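You operate a simulated robot arm through the tools that you are given. There is no shell and no other tool. Be economical: measure what you need, move in short steps, check, and stop when the job is done.

Carry out the task below with a simulated robot arm. There is one attempt and no reset: what you move stays moved.

TASK
Put one of the gel cassettes from the top of the lacquered table on the green care leaflet.
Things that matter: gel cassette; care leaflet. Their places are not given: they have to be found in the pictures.

It is judged by the outcome, as a careful person would: the job done as asked, and still so three seconds after it is handed in. It fails if anything else is knocked over, pushed out of place, dropped, spilled or broken.

THE ROBOT
A 6-joint arm with a two-finger parallel gripper, fixed in place. Base frame: the origin is at the foot of the arm, x ahead of it, y to its left, z up; the work surface is at about z = 0.72. Lengths are in m, angles in degrees, forces in N, time in s.
With the tool pointing down near the work surface it reaches from about 0.26 to 0.66 m from the base axis. Its first joint turns from -66.0 to 66.0 degrees. Payload 2.9 kg.
Tool frame: the origin (TCP) lies between the finger pads and is the grasp point; the fingertips stand 0.03 m ahead of it; z points along the fingers, y is the line along which they close. The gripper opens to 0.11 m. The fingers are 0.02 m wide and 0.01 m thick; the gripper's body (0.048 by 0.112 m) begins 0.055 m behind the TCP.
Orientation is that of the tool frame in the base frame, as a unit quaternion [x, y, z, w]. With the fingers straight down and closing along the base's y, the tool's x points along the base's -x, its y along +y and its z along -z.

THE INTERFACE
- The arm moves only by the tool play_rows. Its arguments are lists of equal length, an entry for each row: "xyz": the shift along the tool's x, y, z in units of 150 mm (1.0 is 150 mm), a list of three; "yaw": the turn about the tool's z in units of 120 degrees (1.0 is 120 degrees). In form: {"xyz": [[tx, ty, tz], ...], "yaw": [yaw, ...]}. A call has 1 to 10 rows; each row is the pose to reach, as a shift and turn from the pose commanded when the call began, along the tool's axes at that moment. "gripper" is the gripper command, from -1 (fully open) to 1 (shut), values between in proportion, set as the call begins (left out, the last holds). A call with a number of a shift or a turn outside -1 to 1 is refused whole. A row lasts 0.2 s, in which the tool goes at most 0.05 m and 8.6 degrees; a call with a longer step from one row to the next is refused whole, and so is a gripper value outside its range. A pose out of reach is approached as far as the arm can. The call stops where the force on the tool passes 40 N (or 10 N more than at its start, if that is more) or the arm is blocked; 0.2 s more then pass. The fingers move at their own pace (about 0.108 m/s each) and stop on an object; they squeeze with about 37 N. The grip force told is the motor's: it shows also when the fingers shut on nothing. Time passes only in rows, and 0.2 s behind the last, so rows that repeat a pose let the fingers close. It gives the time, the measured TCP pose, the force on the tool (base axes), the opening and the grip force at its end, in the units of the frame above (readings bear some noise), and new pictures: "show" is both (left out), scene, wrist or none.
- Cameras (640 x 400 px; columns grow to the right, rows downward): "scene" is fixed at [0.0838, 0.4457, 1.3737]; the picture's right is [-0.65, -0.76, 0.00], its down [-0.51, 0.43, -0.75] and it looks along [0.57, -0.48, -0.67] (base axes); focal length 334 px, centre (320, 200). "wrist" rides on the gripper at [-0.036, 0, -0.057] in the tool frame; the picture's right is [0.00, -1.00, 0.00], its down [0.97, 0.00, -0.24] and it looks along [0.24, 0.00, 0.97] (tool axes); focal length 218 px, centre (320, 200).
- pixel_to_xyz(camera, pixels): for up to 12 pixels [column, row] of the newest picture of that camera ("zoom" is the newest enlarged one), the place [x, y, z] in the base frame of the surface seen there, good to about 0.002 m. No time passes.
- close_up(camera, box): a new picture of the part [left, top, right, bottom] of that camera's present view, enlarged. No time passes.
- job_done(): hands the job in; it is judged then, once.

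Work in short steps. Measure before you move; look again where a grasp or a placing could have gone wrong, and mend it. You have 60 turns and 100 pictures in all, the two below and enlarged ones among them. Open the gripper and draw the arm clear of the work before you hand the job in, unless the task says otherwise; then end with one line.

The tools are called after "Request:" as a command line: name --argument value ..., lists and objects as JSON in quotes. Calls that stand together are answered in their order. play_rows: Moves the arm, as the interface text tells. Its arguments: {"type":"object","properties":{"xyz":{"type":"array","items":{"type":"array","items":{"type":"number"}}},"yaw":{"type":"array","items":{"type":"number"}},"gripper":{"type":"number"},"show":{"type":"string","enum":["both","scene","wrist","none"]}},"required":["xyz","yaw"]} The other tools are called the same way: pixel_to_xyz (camera, pixels) gives the place of the surface under pixels of a picture; close_up (camera, box) takes an enlarged picture of a part of a camera's view; job_done () hands the job in.

At the start:

```text
time: 0.0
eef_pos: [0.5188, 0.0619, 0.9999]
tool_rot: [0.001, 1.0, 0.0, -0.001]
force: [0.2, 0.3, -0.4]
width: 0.1099
gripper_force: 0.1
```

scene: 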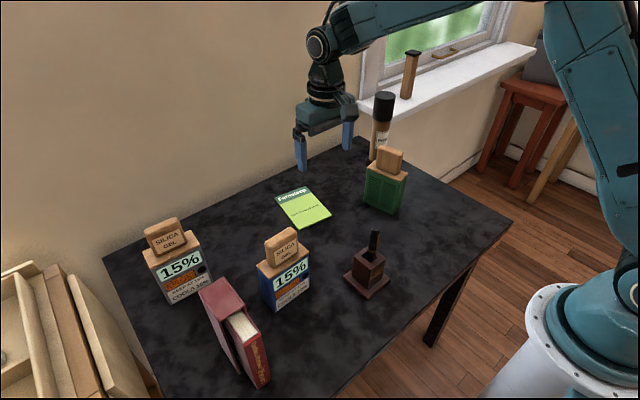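
wrist: 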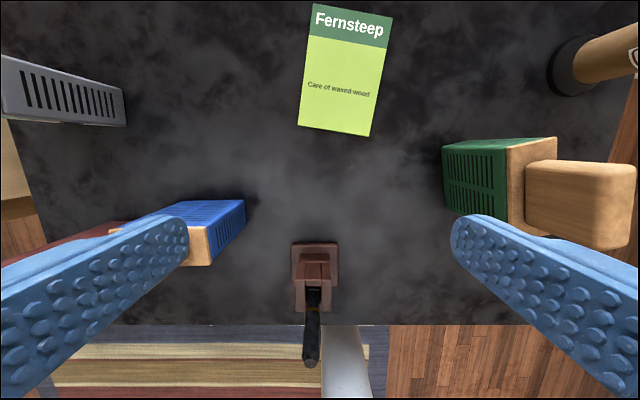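

The scene shows three block-like objects with wooden tops (near 178,262; 286,270; 386,182) and the leaflet at (303,207). I'll enlarge them first to identify the cassettes.

Request:
close_up --camera "scene" --box '[120, 190, 340, 330]'

Request:
close_up --camera "scene" --box '[260, 80, 440, 300]'

Request:
pixel_to_xyz --camera "scene" --pixels '[[276, 194], [303, 187], [331, 218], [301, 229], [283, 243], [269, 270], [294, 255], [390, 160], [385, 180], [165, 235], [303, 207], [371, 265]]'

Request:
pixel_to_xyz --camera "wrist" --pixels '[[316, 5], [391, 15], [369, 136], [299, 125], [244, 203], [240, 225], [205, 262], [445, 150], [505, 150], [505, 225], [580, 200], [120, 100]]'

```text
2.86 times, centred on (230, 260) of scene
```

zoom: 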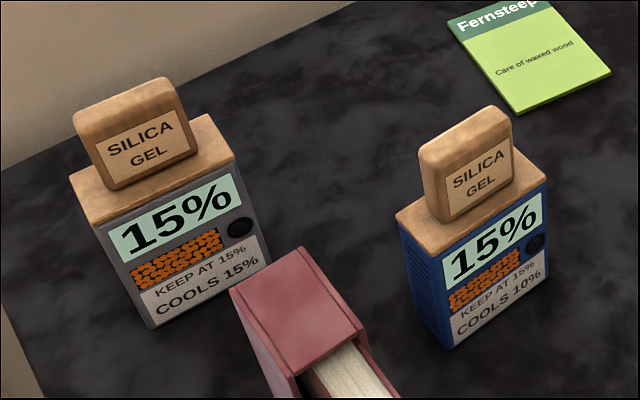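

```text
1.82 times, centred on (350, 190) of scene
```

zoom: 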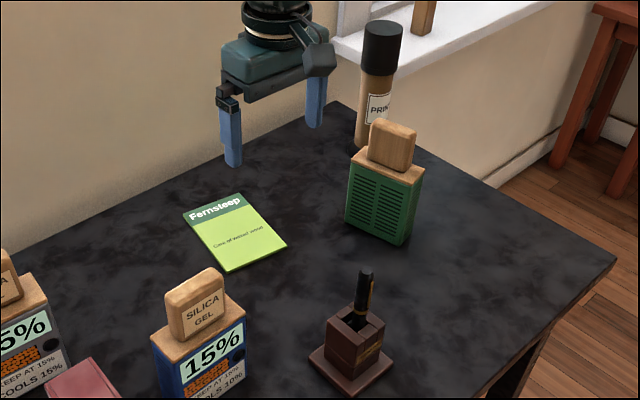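

```text
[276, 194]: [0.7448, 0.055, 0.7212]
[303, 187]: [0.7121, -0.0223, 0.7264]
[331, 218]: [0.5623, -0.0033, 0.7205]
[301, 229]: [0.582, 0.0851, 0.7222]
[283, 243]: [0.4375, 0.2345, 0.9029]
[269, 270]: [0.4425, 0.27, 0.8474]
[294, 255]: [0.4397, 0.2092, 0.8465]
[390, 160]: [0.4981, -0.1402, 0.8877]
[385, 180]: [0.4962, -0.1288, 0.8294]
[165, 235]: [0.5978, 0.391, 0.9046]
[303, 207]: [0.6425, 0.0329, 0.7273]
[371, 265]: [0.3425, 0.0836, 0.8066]
```

```text
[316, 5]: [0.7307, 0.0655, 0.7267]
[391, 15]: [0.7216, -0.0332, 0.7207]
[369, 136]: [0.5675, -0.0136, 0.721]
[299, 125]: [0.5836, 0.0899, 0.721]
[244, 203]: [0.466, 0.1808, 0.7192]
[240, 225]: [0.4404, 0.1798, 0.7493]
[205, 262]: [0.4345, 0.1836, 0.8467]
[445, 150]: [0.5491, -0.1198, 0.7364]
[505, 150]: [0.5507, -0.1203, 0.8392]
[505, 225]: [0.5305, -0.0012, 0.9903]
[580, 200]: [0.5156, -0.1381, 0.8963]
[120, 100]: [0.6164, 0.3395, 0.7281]
```

I'll use the blue cassette (label "SILICA GEL") and enlarge it to measure its knob and body.

Request:
close_up --camera "scene" --box '[246, 220, 326, 320]'

```text
4.00 times, centred on (286, 270) of scene
```

zoom: 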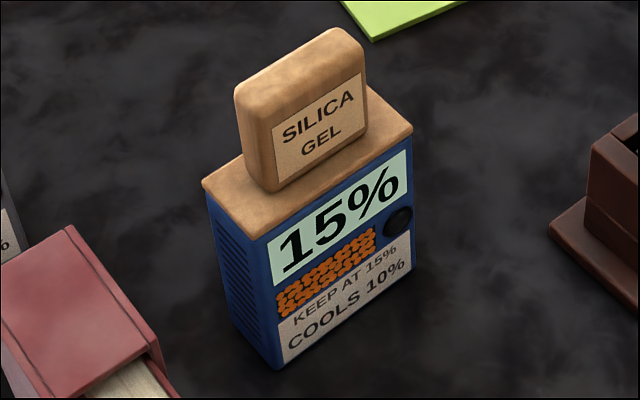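

Request:
pixel_to_xyz --camera "zoom" --pixels '[[205, 185], [267, 233], [411, 128], [370, 92], [272, 185], [366, 132], [272, 110], [362, 62], [240, 88], [335, 32], [280, 366], [410, 270]]'

Request:
close_up --camera "wrist" --box '[0, 170, 260, 332]'

```text
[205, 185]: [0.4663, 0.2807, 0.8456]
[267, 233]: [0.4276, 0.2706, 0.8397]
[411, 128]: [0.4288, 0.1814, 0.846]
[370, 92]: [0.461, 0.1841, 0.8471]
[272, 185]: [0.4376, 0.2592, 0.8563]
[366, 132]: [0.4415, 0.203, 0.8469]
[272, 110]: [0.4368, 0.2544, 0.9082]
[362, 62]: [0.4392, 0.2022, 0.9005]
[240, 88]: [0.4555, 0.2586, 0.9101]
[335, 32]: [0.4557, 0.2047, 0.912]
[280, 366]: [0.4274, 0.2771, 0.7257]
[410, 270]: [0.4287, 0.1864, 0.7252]
```

```text
2.46 times, centred on (130, 251) of wrist
```

zoom: 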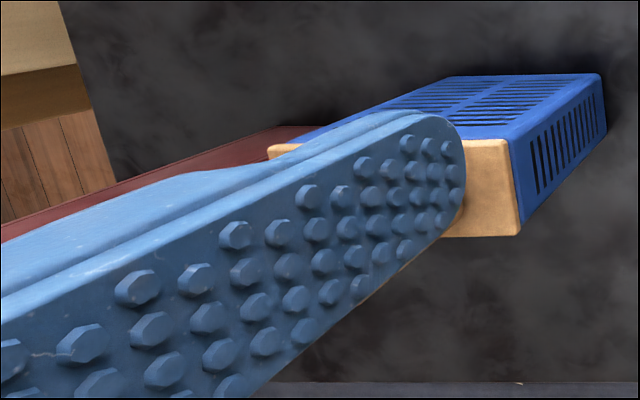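

The blue cassette's body spans x 0.427–0.466, y 0.182–0.28. Its knob is centred near (0.449, 0.231), with z 0.847–0.912. The knob is 0.058 wide along y, so no turn is needed for the grasp. I move over it at height.

Request:
play_rows --xyz '[[0.1, 0.25, 0], [0.22, 0.5, 0], [0.34, 0.75, 0], [0.465, 1.0, 0], [0.465, 1.0, 0]]' --yaw '[0, 0, 0, 0, 0]' --gripper -1 --show "none"

Request:
play_rows --xyz '[[0, 0.127, 0], [0, 0.127, 0], [0, 0.127, 0]]' --yaw '[0, 0, 0]'

```text
time: 1.2
eef_pos: [0.4475, 0.2114, 0.9988]
tool_rot: [0.0, 1.0, 0.0, 0.0]
force: [0.1, 0.0, 0.4]
width: 0.1102
gripper_force: 0.1
```

```text
time: 2.0
eef_pos: [0.449, 0.23, 1.0004]
tool_rot: [0.001, 1.0, 0.0, 0.0]
force: [-0.1, 0.1, -0.2]
width: 0.1099
gripper_force: 0.0
```

scene: 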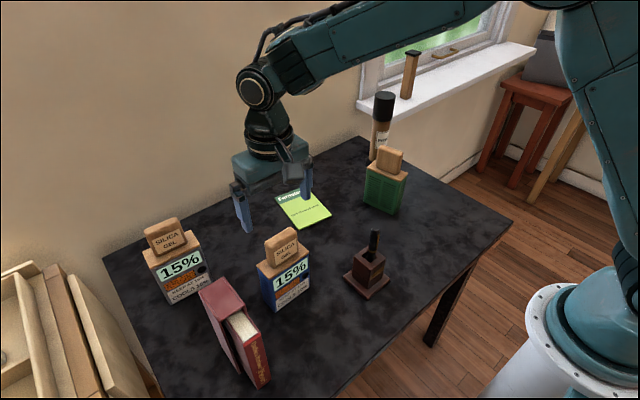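
wrist: 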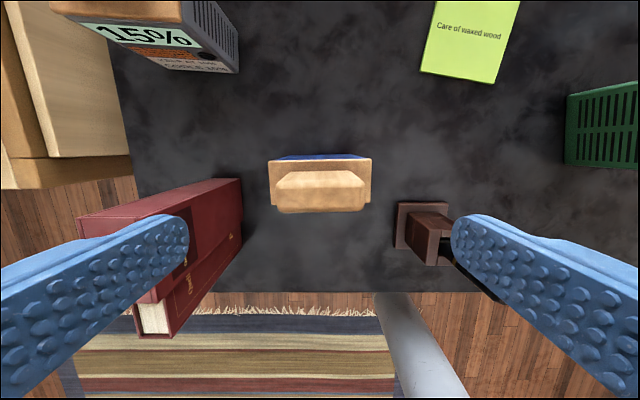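

The knob is centred at column 320 in the wrist view. I check its x with a few points before descending.

Request:
pixel_to_xyz --camera "wrist" --pixels '[[320, 175], [320, 190], [320, 207], [280, 190], [362, 190], [272, 165], [370, 165], [320, 158]]'

```text
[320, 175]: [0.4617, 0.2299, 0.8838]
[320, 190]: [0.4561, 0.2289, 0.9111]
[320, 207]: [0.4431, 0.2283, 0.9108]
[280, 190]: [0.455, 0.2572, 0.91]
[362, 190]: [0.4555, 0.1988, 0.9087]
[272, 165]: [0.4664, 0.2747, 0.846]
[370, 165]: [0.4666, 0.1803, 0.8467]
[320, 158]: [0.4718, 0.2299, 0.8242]
```

Before descending I check the book and the inkwell for finger clearance.

Request:
pixel_to_xyz --camera "scene" --pixels '[[222, 280], [201, 288], [242, 310], [228, 300], [230, 283], [374, 233]]'

Request:
pixel_to_xyz --camera "wrist" --pixels '[[240, 182], [242, 230], [200, 190], [430, 210], [450, 240]]'

```text
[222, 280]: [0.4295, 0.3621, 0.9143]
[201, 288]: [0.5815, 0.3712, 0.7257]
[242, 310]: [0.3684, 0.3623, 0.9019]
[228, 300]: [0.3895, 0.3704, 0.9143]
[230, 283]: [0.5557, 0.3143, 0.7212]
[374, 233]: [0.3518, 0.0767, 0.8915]
```

```text
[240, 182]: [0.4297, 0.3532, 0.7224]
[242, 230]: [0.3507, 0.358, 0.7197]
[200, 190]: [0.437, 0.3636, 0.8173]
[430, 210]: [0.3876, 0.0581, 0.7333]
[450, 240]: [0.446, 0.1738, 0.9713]
```

The book starts at y≥0.35, so the fingers (outer edge about 0.295) clear it. I descend to z≈0.882 and then close.

Request:
play_rows --xyz '[[0, -0.01, 0.25], [0, -0.01, 0.5], [0, -0.01, 0.7], [0, -0.01, 0.787], [0, -0.01, 0.787]]' --yaw '[0, 0, 0, 0, 0]' --show "scene"

Request:
play_rows --xyz '[[0, 0, 0], [0, 0, 0], [0, 0, 0], [0, 0, 0]]' --yaw '[0, 0, 0, 0]' --gripper 1

```text
time: 3.2
eef_pos: [0.4495, 0.2286, 0.8821]
tool_rot: [0.0, 1.0, 0.0, 0.0]
force: [-0.4, -0.2, 0.0]
width: 0.11
gripper_force: 0.0
```

scene: 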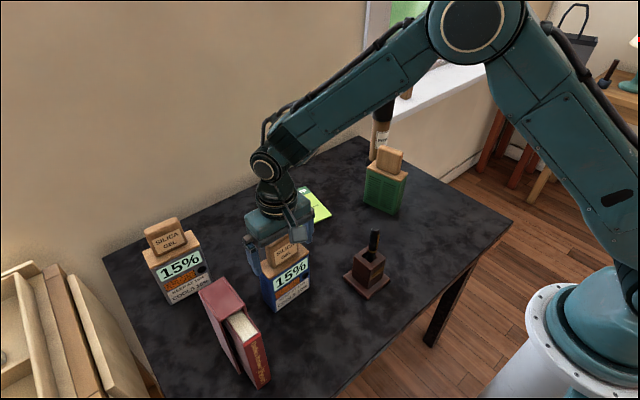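

```text
time: 4.2
eef_pos: [0.4482, 0.2294, 0.8822]
tool_rot: [0.0, 1.0, 0.0, 0.0]
force: [-0.6, 0.5, 0.3]
width: 0.0641
gripper_force: 36.7
```

scene: 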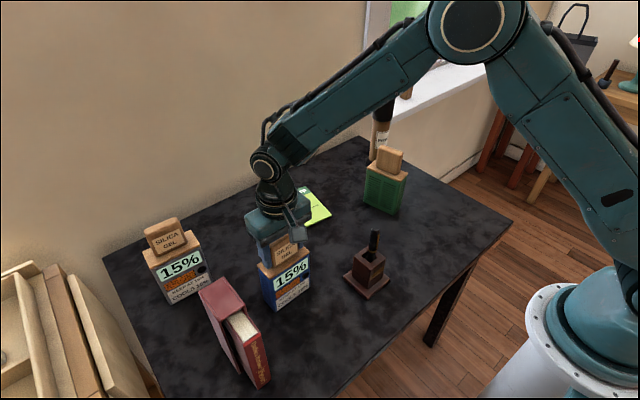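
wrist: 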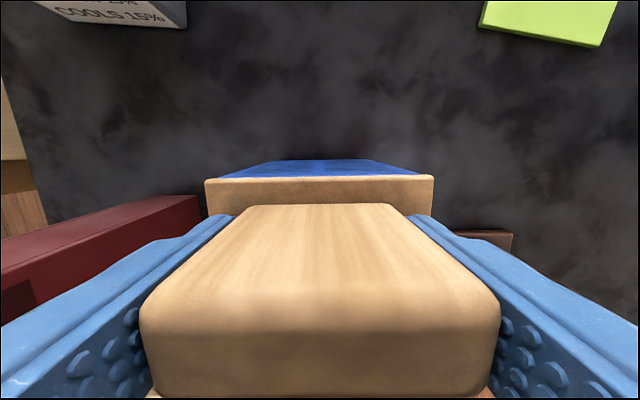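

Gripped on the knob (opening 0.064, 36.7 N). I lift slowly a little and check that the body comes along.

Request:
play_rows --xyz '[[0, 0, -0.05], [0, 0, -0.15], [0, 0, -0.3], [0, 0, -0.45], [0, 0, -0.45]]' --yaw '[0, 0, 0, 0, 0]'

```text
time: 5.4
eef_pos: [0.4492, 0.2273, 0.9499]
tool_rot: [0.0, 1.0, 0.0, 0.0]
force: [-0.4, -0.6, -1.8]
width: 0.0639
gripper_force: 37.5
```

scene: 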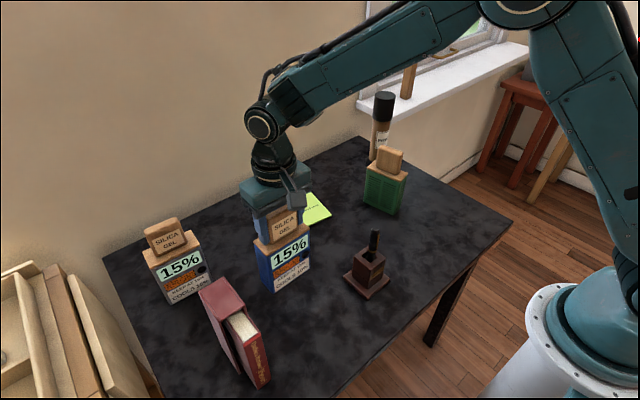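
wrist: 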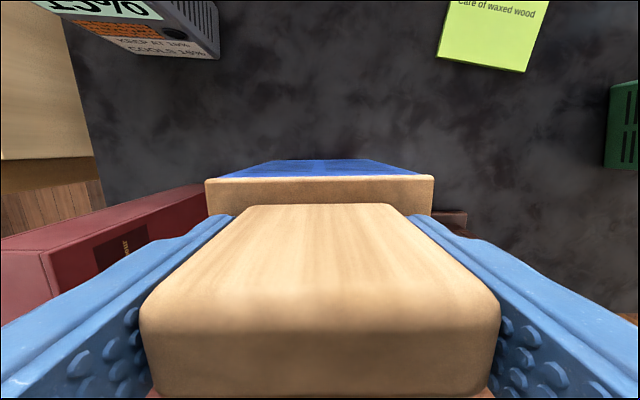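

The whole cassette is held. I carry it toward the leaflet centre (0.65, 0.027), then turn it about 98° so its length lies along the leaflet.

Request:
play_rows --xyz '[[-0.15, -0.15, 0], [-0.3, -0.3, 0], [-0.45, -0.45, 0], [-0.6, -0.6, 0], [-0.6, -0.65, 0]]' --yaw '[0, 0, 0, 0, 0]' --show "none"

Request:
play_rows --xyz '[[-0.08, -0.07, 0], [-0.16, -0.14, 0], [-0.24, -0.21, 0], [-0.32, -0.28, 0], [-0.4, -0.35, 0], [-0.48, -0.42, 0], [-0.56, -0.49, 0], [-0.62, -0.56, 0], [-0.66, -0.63, 0], [-0.66, -0.683, 0]]' --yaw '[0.07, 0.14, 0.21, 0.28, 0.35, 0.42, 0.49, 0.56, 0.63, 0.7]'

```text
time: 6.6
eef_pos: [0.5397, 0.1301, 0.9486]
tool_rot: [0.001, 1.0, 0.0, -0.001]
force: [0.4, -0.8, -2.1]
width: 0.0639
gripper_force: 37.0
```

```text
time: 8.8
eef_pos: [0.6375, 0.0286, 0.9488]
tool_rot: [0.67, 0.742, 0.0, 0.0]
force: [-0.2, 0.4, -1.1]
width: 0.0637
gripper_force: 37.3
```

scene: 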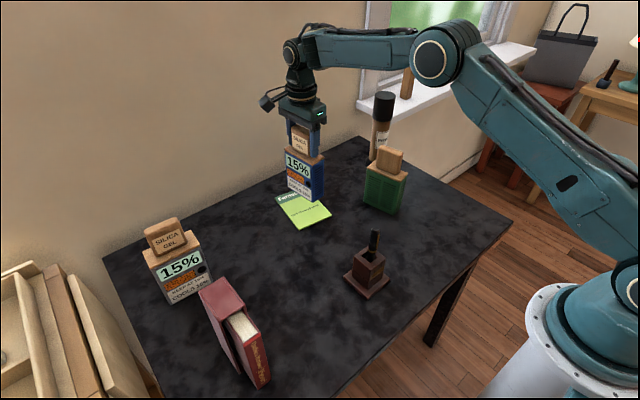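
wrist: 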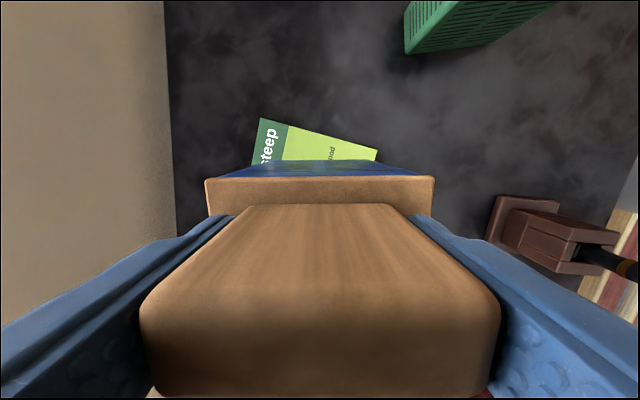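

At (0.6375, 0.0286), over the leaflet axis, which puts the cassette inside x 0.59–0.685. I finish the turn.

Request:
play_rows --xyz '[[0, 0, 0], [0, 0, 0], [0, 0, 0]]' --yaw '[0.06, 0.1167, 0.1167]' --show "wrist"

Request:
close_up --camera "scene" --box '[250, 110, 370, 240]'

```text
time: 9.6
eef_pos: [0.6359, 0.0285, 0.9503]
tool_rot: [0.755, 0.656, 0.0, 0.0]
force: [-0.4, -0.2, -2.0]
width: 0.0636
gripper_force: 37.2
```

wrist: 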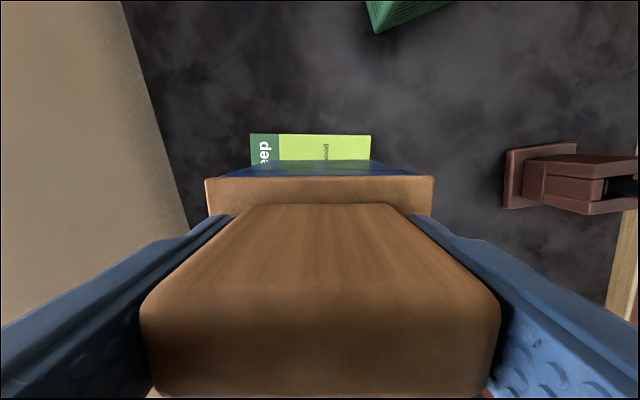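

```text
3.08 times, centred on (310, 175) of scene
```

zoom: 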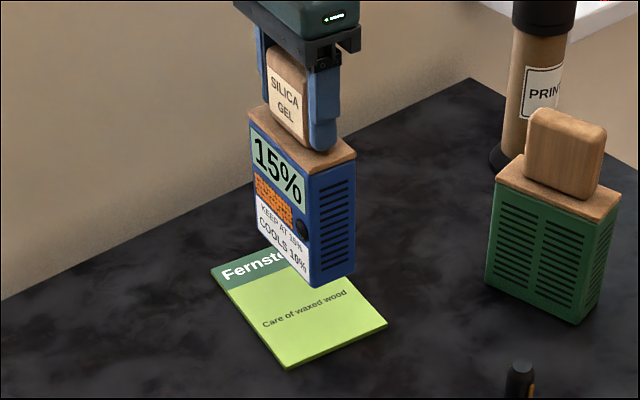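

Aligned with the leaflet. I check the leaflet's surface height before lowering.

Request:
pixel_to_xyz --camera "zoom" --pixels '[[350, 310], [290, 340], [260, 300], [300, 388], [430, 300]]'

Request:
play_rows --xyz '[[0, 0, 0.12], [0, 0, 0.24], [0, 0, 0.34], [0, 0, 0.38], [0, 0, 0.38]]' --yaw '[0, 0, 0, 0, 0]' --show "scene"

```text
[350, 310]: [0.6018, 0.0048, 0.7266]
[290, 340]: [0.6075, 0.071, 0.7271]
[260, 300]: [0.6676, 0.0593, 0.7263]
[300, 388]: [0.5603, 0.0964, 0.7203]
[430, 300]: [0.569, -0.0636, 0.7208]
```

```text
time: 10.8
eef_pos: [0.6376, 0.0293, 0.8926]
tool_rot: [0.755, 0.656, 0.0, 0.001]
force: [0.5, 0.2, -1.8]
width: 0.0638
gripper_force: 36.8
```

scene: 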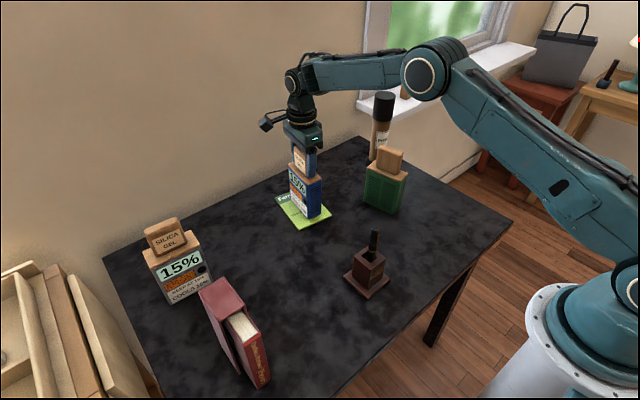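

The leaflet top is at 0.7266, so contact should come at TCP z≈0.888. The tool is at 0.8926 and I lower the last 4 mm in small steps.

Request:
play_rows --xyz '[[0, 0, 0.01], [0, 0, 0.018], [0, 0, 0.024], [0, 0, 0.028], [0, 0, 0.028]]' --yaw '[0, 0, 0, 0, 0]' --show "none"

Request:
close_up --camera "scene" --box '[250, 120, 370, 240]'

```text
time: 12.0
eef_pos: [0.6378, 0.0279, 0.8888]
tool_rot: [0.754, 0.656, -0.001, 0.0]
force: [-0.3, -0.5, -2.4]
width: 0.0638
gripper_force: 37.2
```

```text
3.33 times, centred on (310, 180) of scene
```

zoom: 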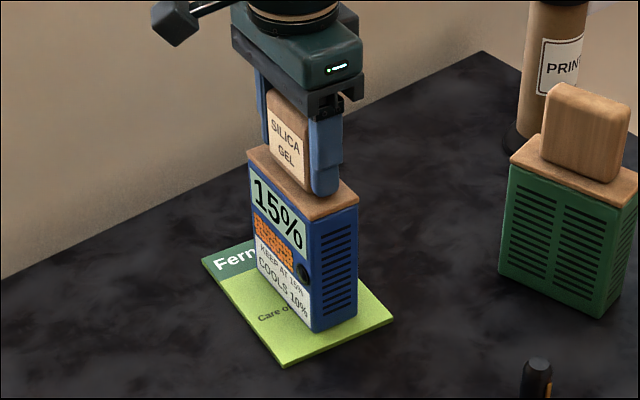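

Force is still that of the free load (-2.4), so contact hasn't happened yet. I go 1 mm at a time.

Request:
play_rows --xyz '[[0, 0, 0.004], [0, 0, 0.007], [0, 0, 0.007]]' --yaw '[0, 0, 0]' --show "none"

```text
time: 12.8
eef_pos: [0.6392, 0.0303, 0.8887]
tool_rot: [0.755, 0.655, -0.001, 0.0]
force: [-0.7, 0.2, 2.5]
width: 0.0637
gripper_force: 37.3
```

The force has turned upward (+2.5 N), so it is resting on the leaflet. I open the fingers, then rise.

Request:
play_rows --xyz '[[0, 0, 0], [0, 0, 0], [0, 0, 0], [0, 0, 0]]' --yaw '[0, 0, 0, 0]' --gripper -1 --show "none"

Request:
play_rows --xyz '[[0, 0, -0.1], [0, 0, -0.3], [0, 0, -0.55], [0, 0, -0.8], [0, 0, -0.8]]' --yaw '[0, 0, 0, 0, 0]'

```text
time: 13.8
eef_pos: [0.6373, 0.0288, 0.8862]
tool_rot: [0.755, 0.656, 0.0, 0.0]
force: [0.3, -0.9, 0.2]
width: 0.1102
gripper_force: 0.2
```

```text
time: 15.0
eef_pos: [0.6368, 0.03, 1.0076]
tool_rot: [0.754, 0.656, 0.0, 0.0]
force: [-0.3, 0.1, 0.3]
width: 0.1101
gripper_force: 0.1
```

scene: 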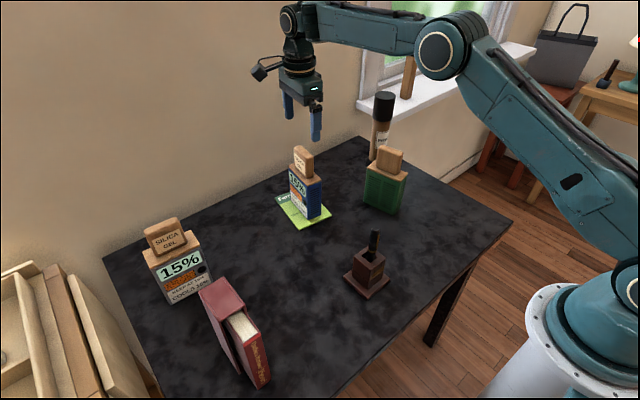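
wrist: 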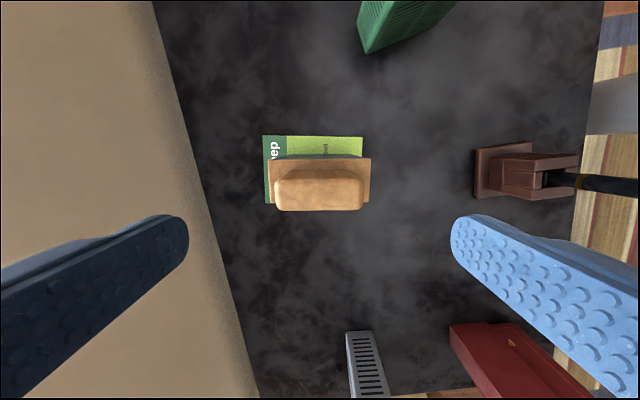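

The cassette stands upright on the leaflet, and the other objects are where they were. I draw the arm back and take a final look.

Request:
play_rows --xyz '[[0, -0.2, -0.1], [0, -0.45, -0.2], [0, -0.7, -0.2], [0, -0.9, -0.2], [0, -0.9, -0.2]]' --yaw '[0, 0, 0, 0, 0]' --show "none"

Request:
close_up --camera "scene" --box '[220, 100, 420, 300]'

```text
time: 16.2
eef_pos: [0.5056, 0.0465, 1.036]
tool_rot: [0.755, 0.656, 0.0, 0.0]
force: [-0.4, 0.1, 0.3]
width: 0.11
gripper_force: 0.1
```

```text
2.00 times, centred on (320, 200) of scene
```

zoom: 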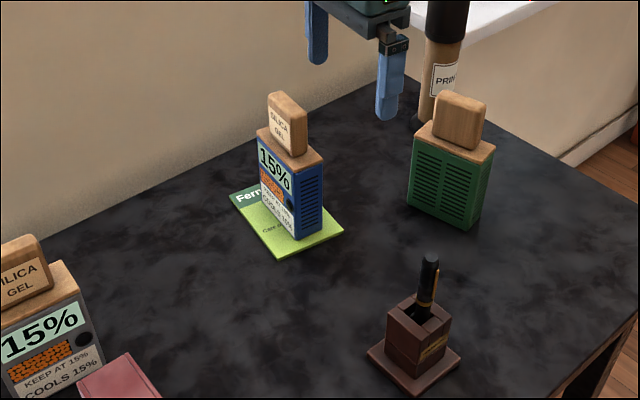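

The cassette is standing steadily within the leaflet and the arm is clear, so I hand the job in.

Request:
job_done

```text
The job is handed in.
```

The blue gel cassette now stands upright on the green care leaflet, nothing else was disturbed, and the job is handed in with the gripper open and the arm clear.
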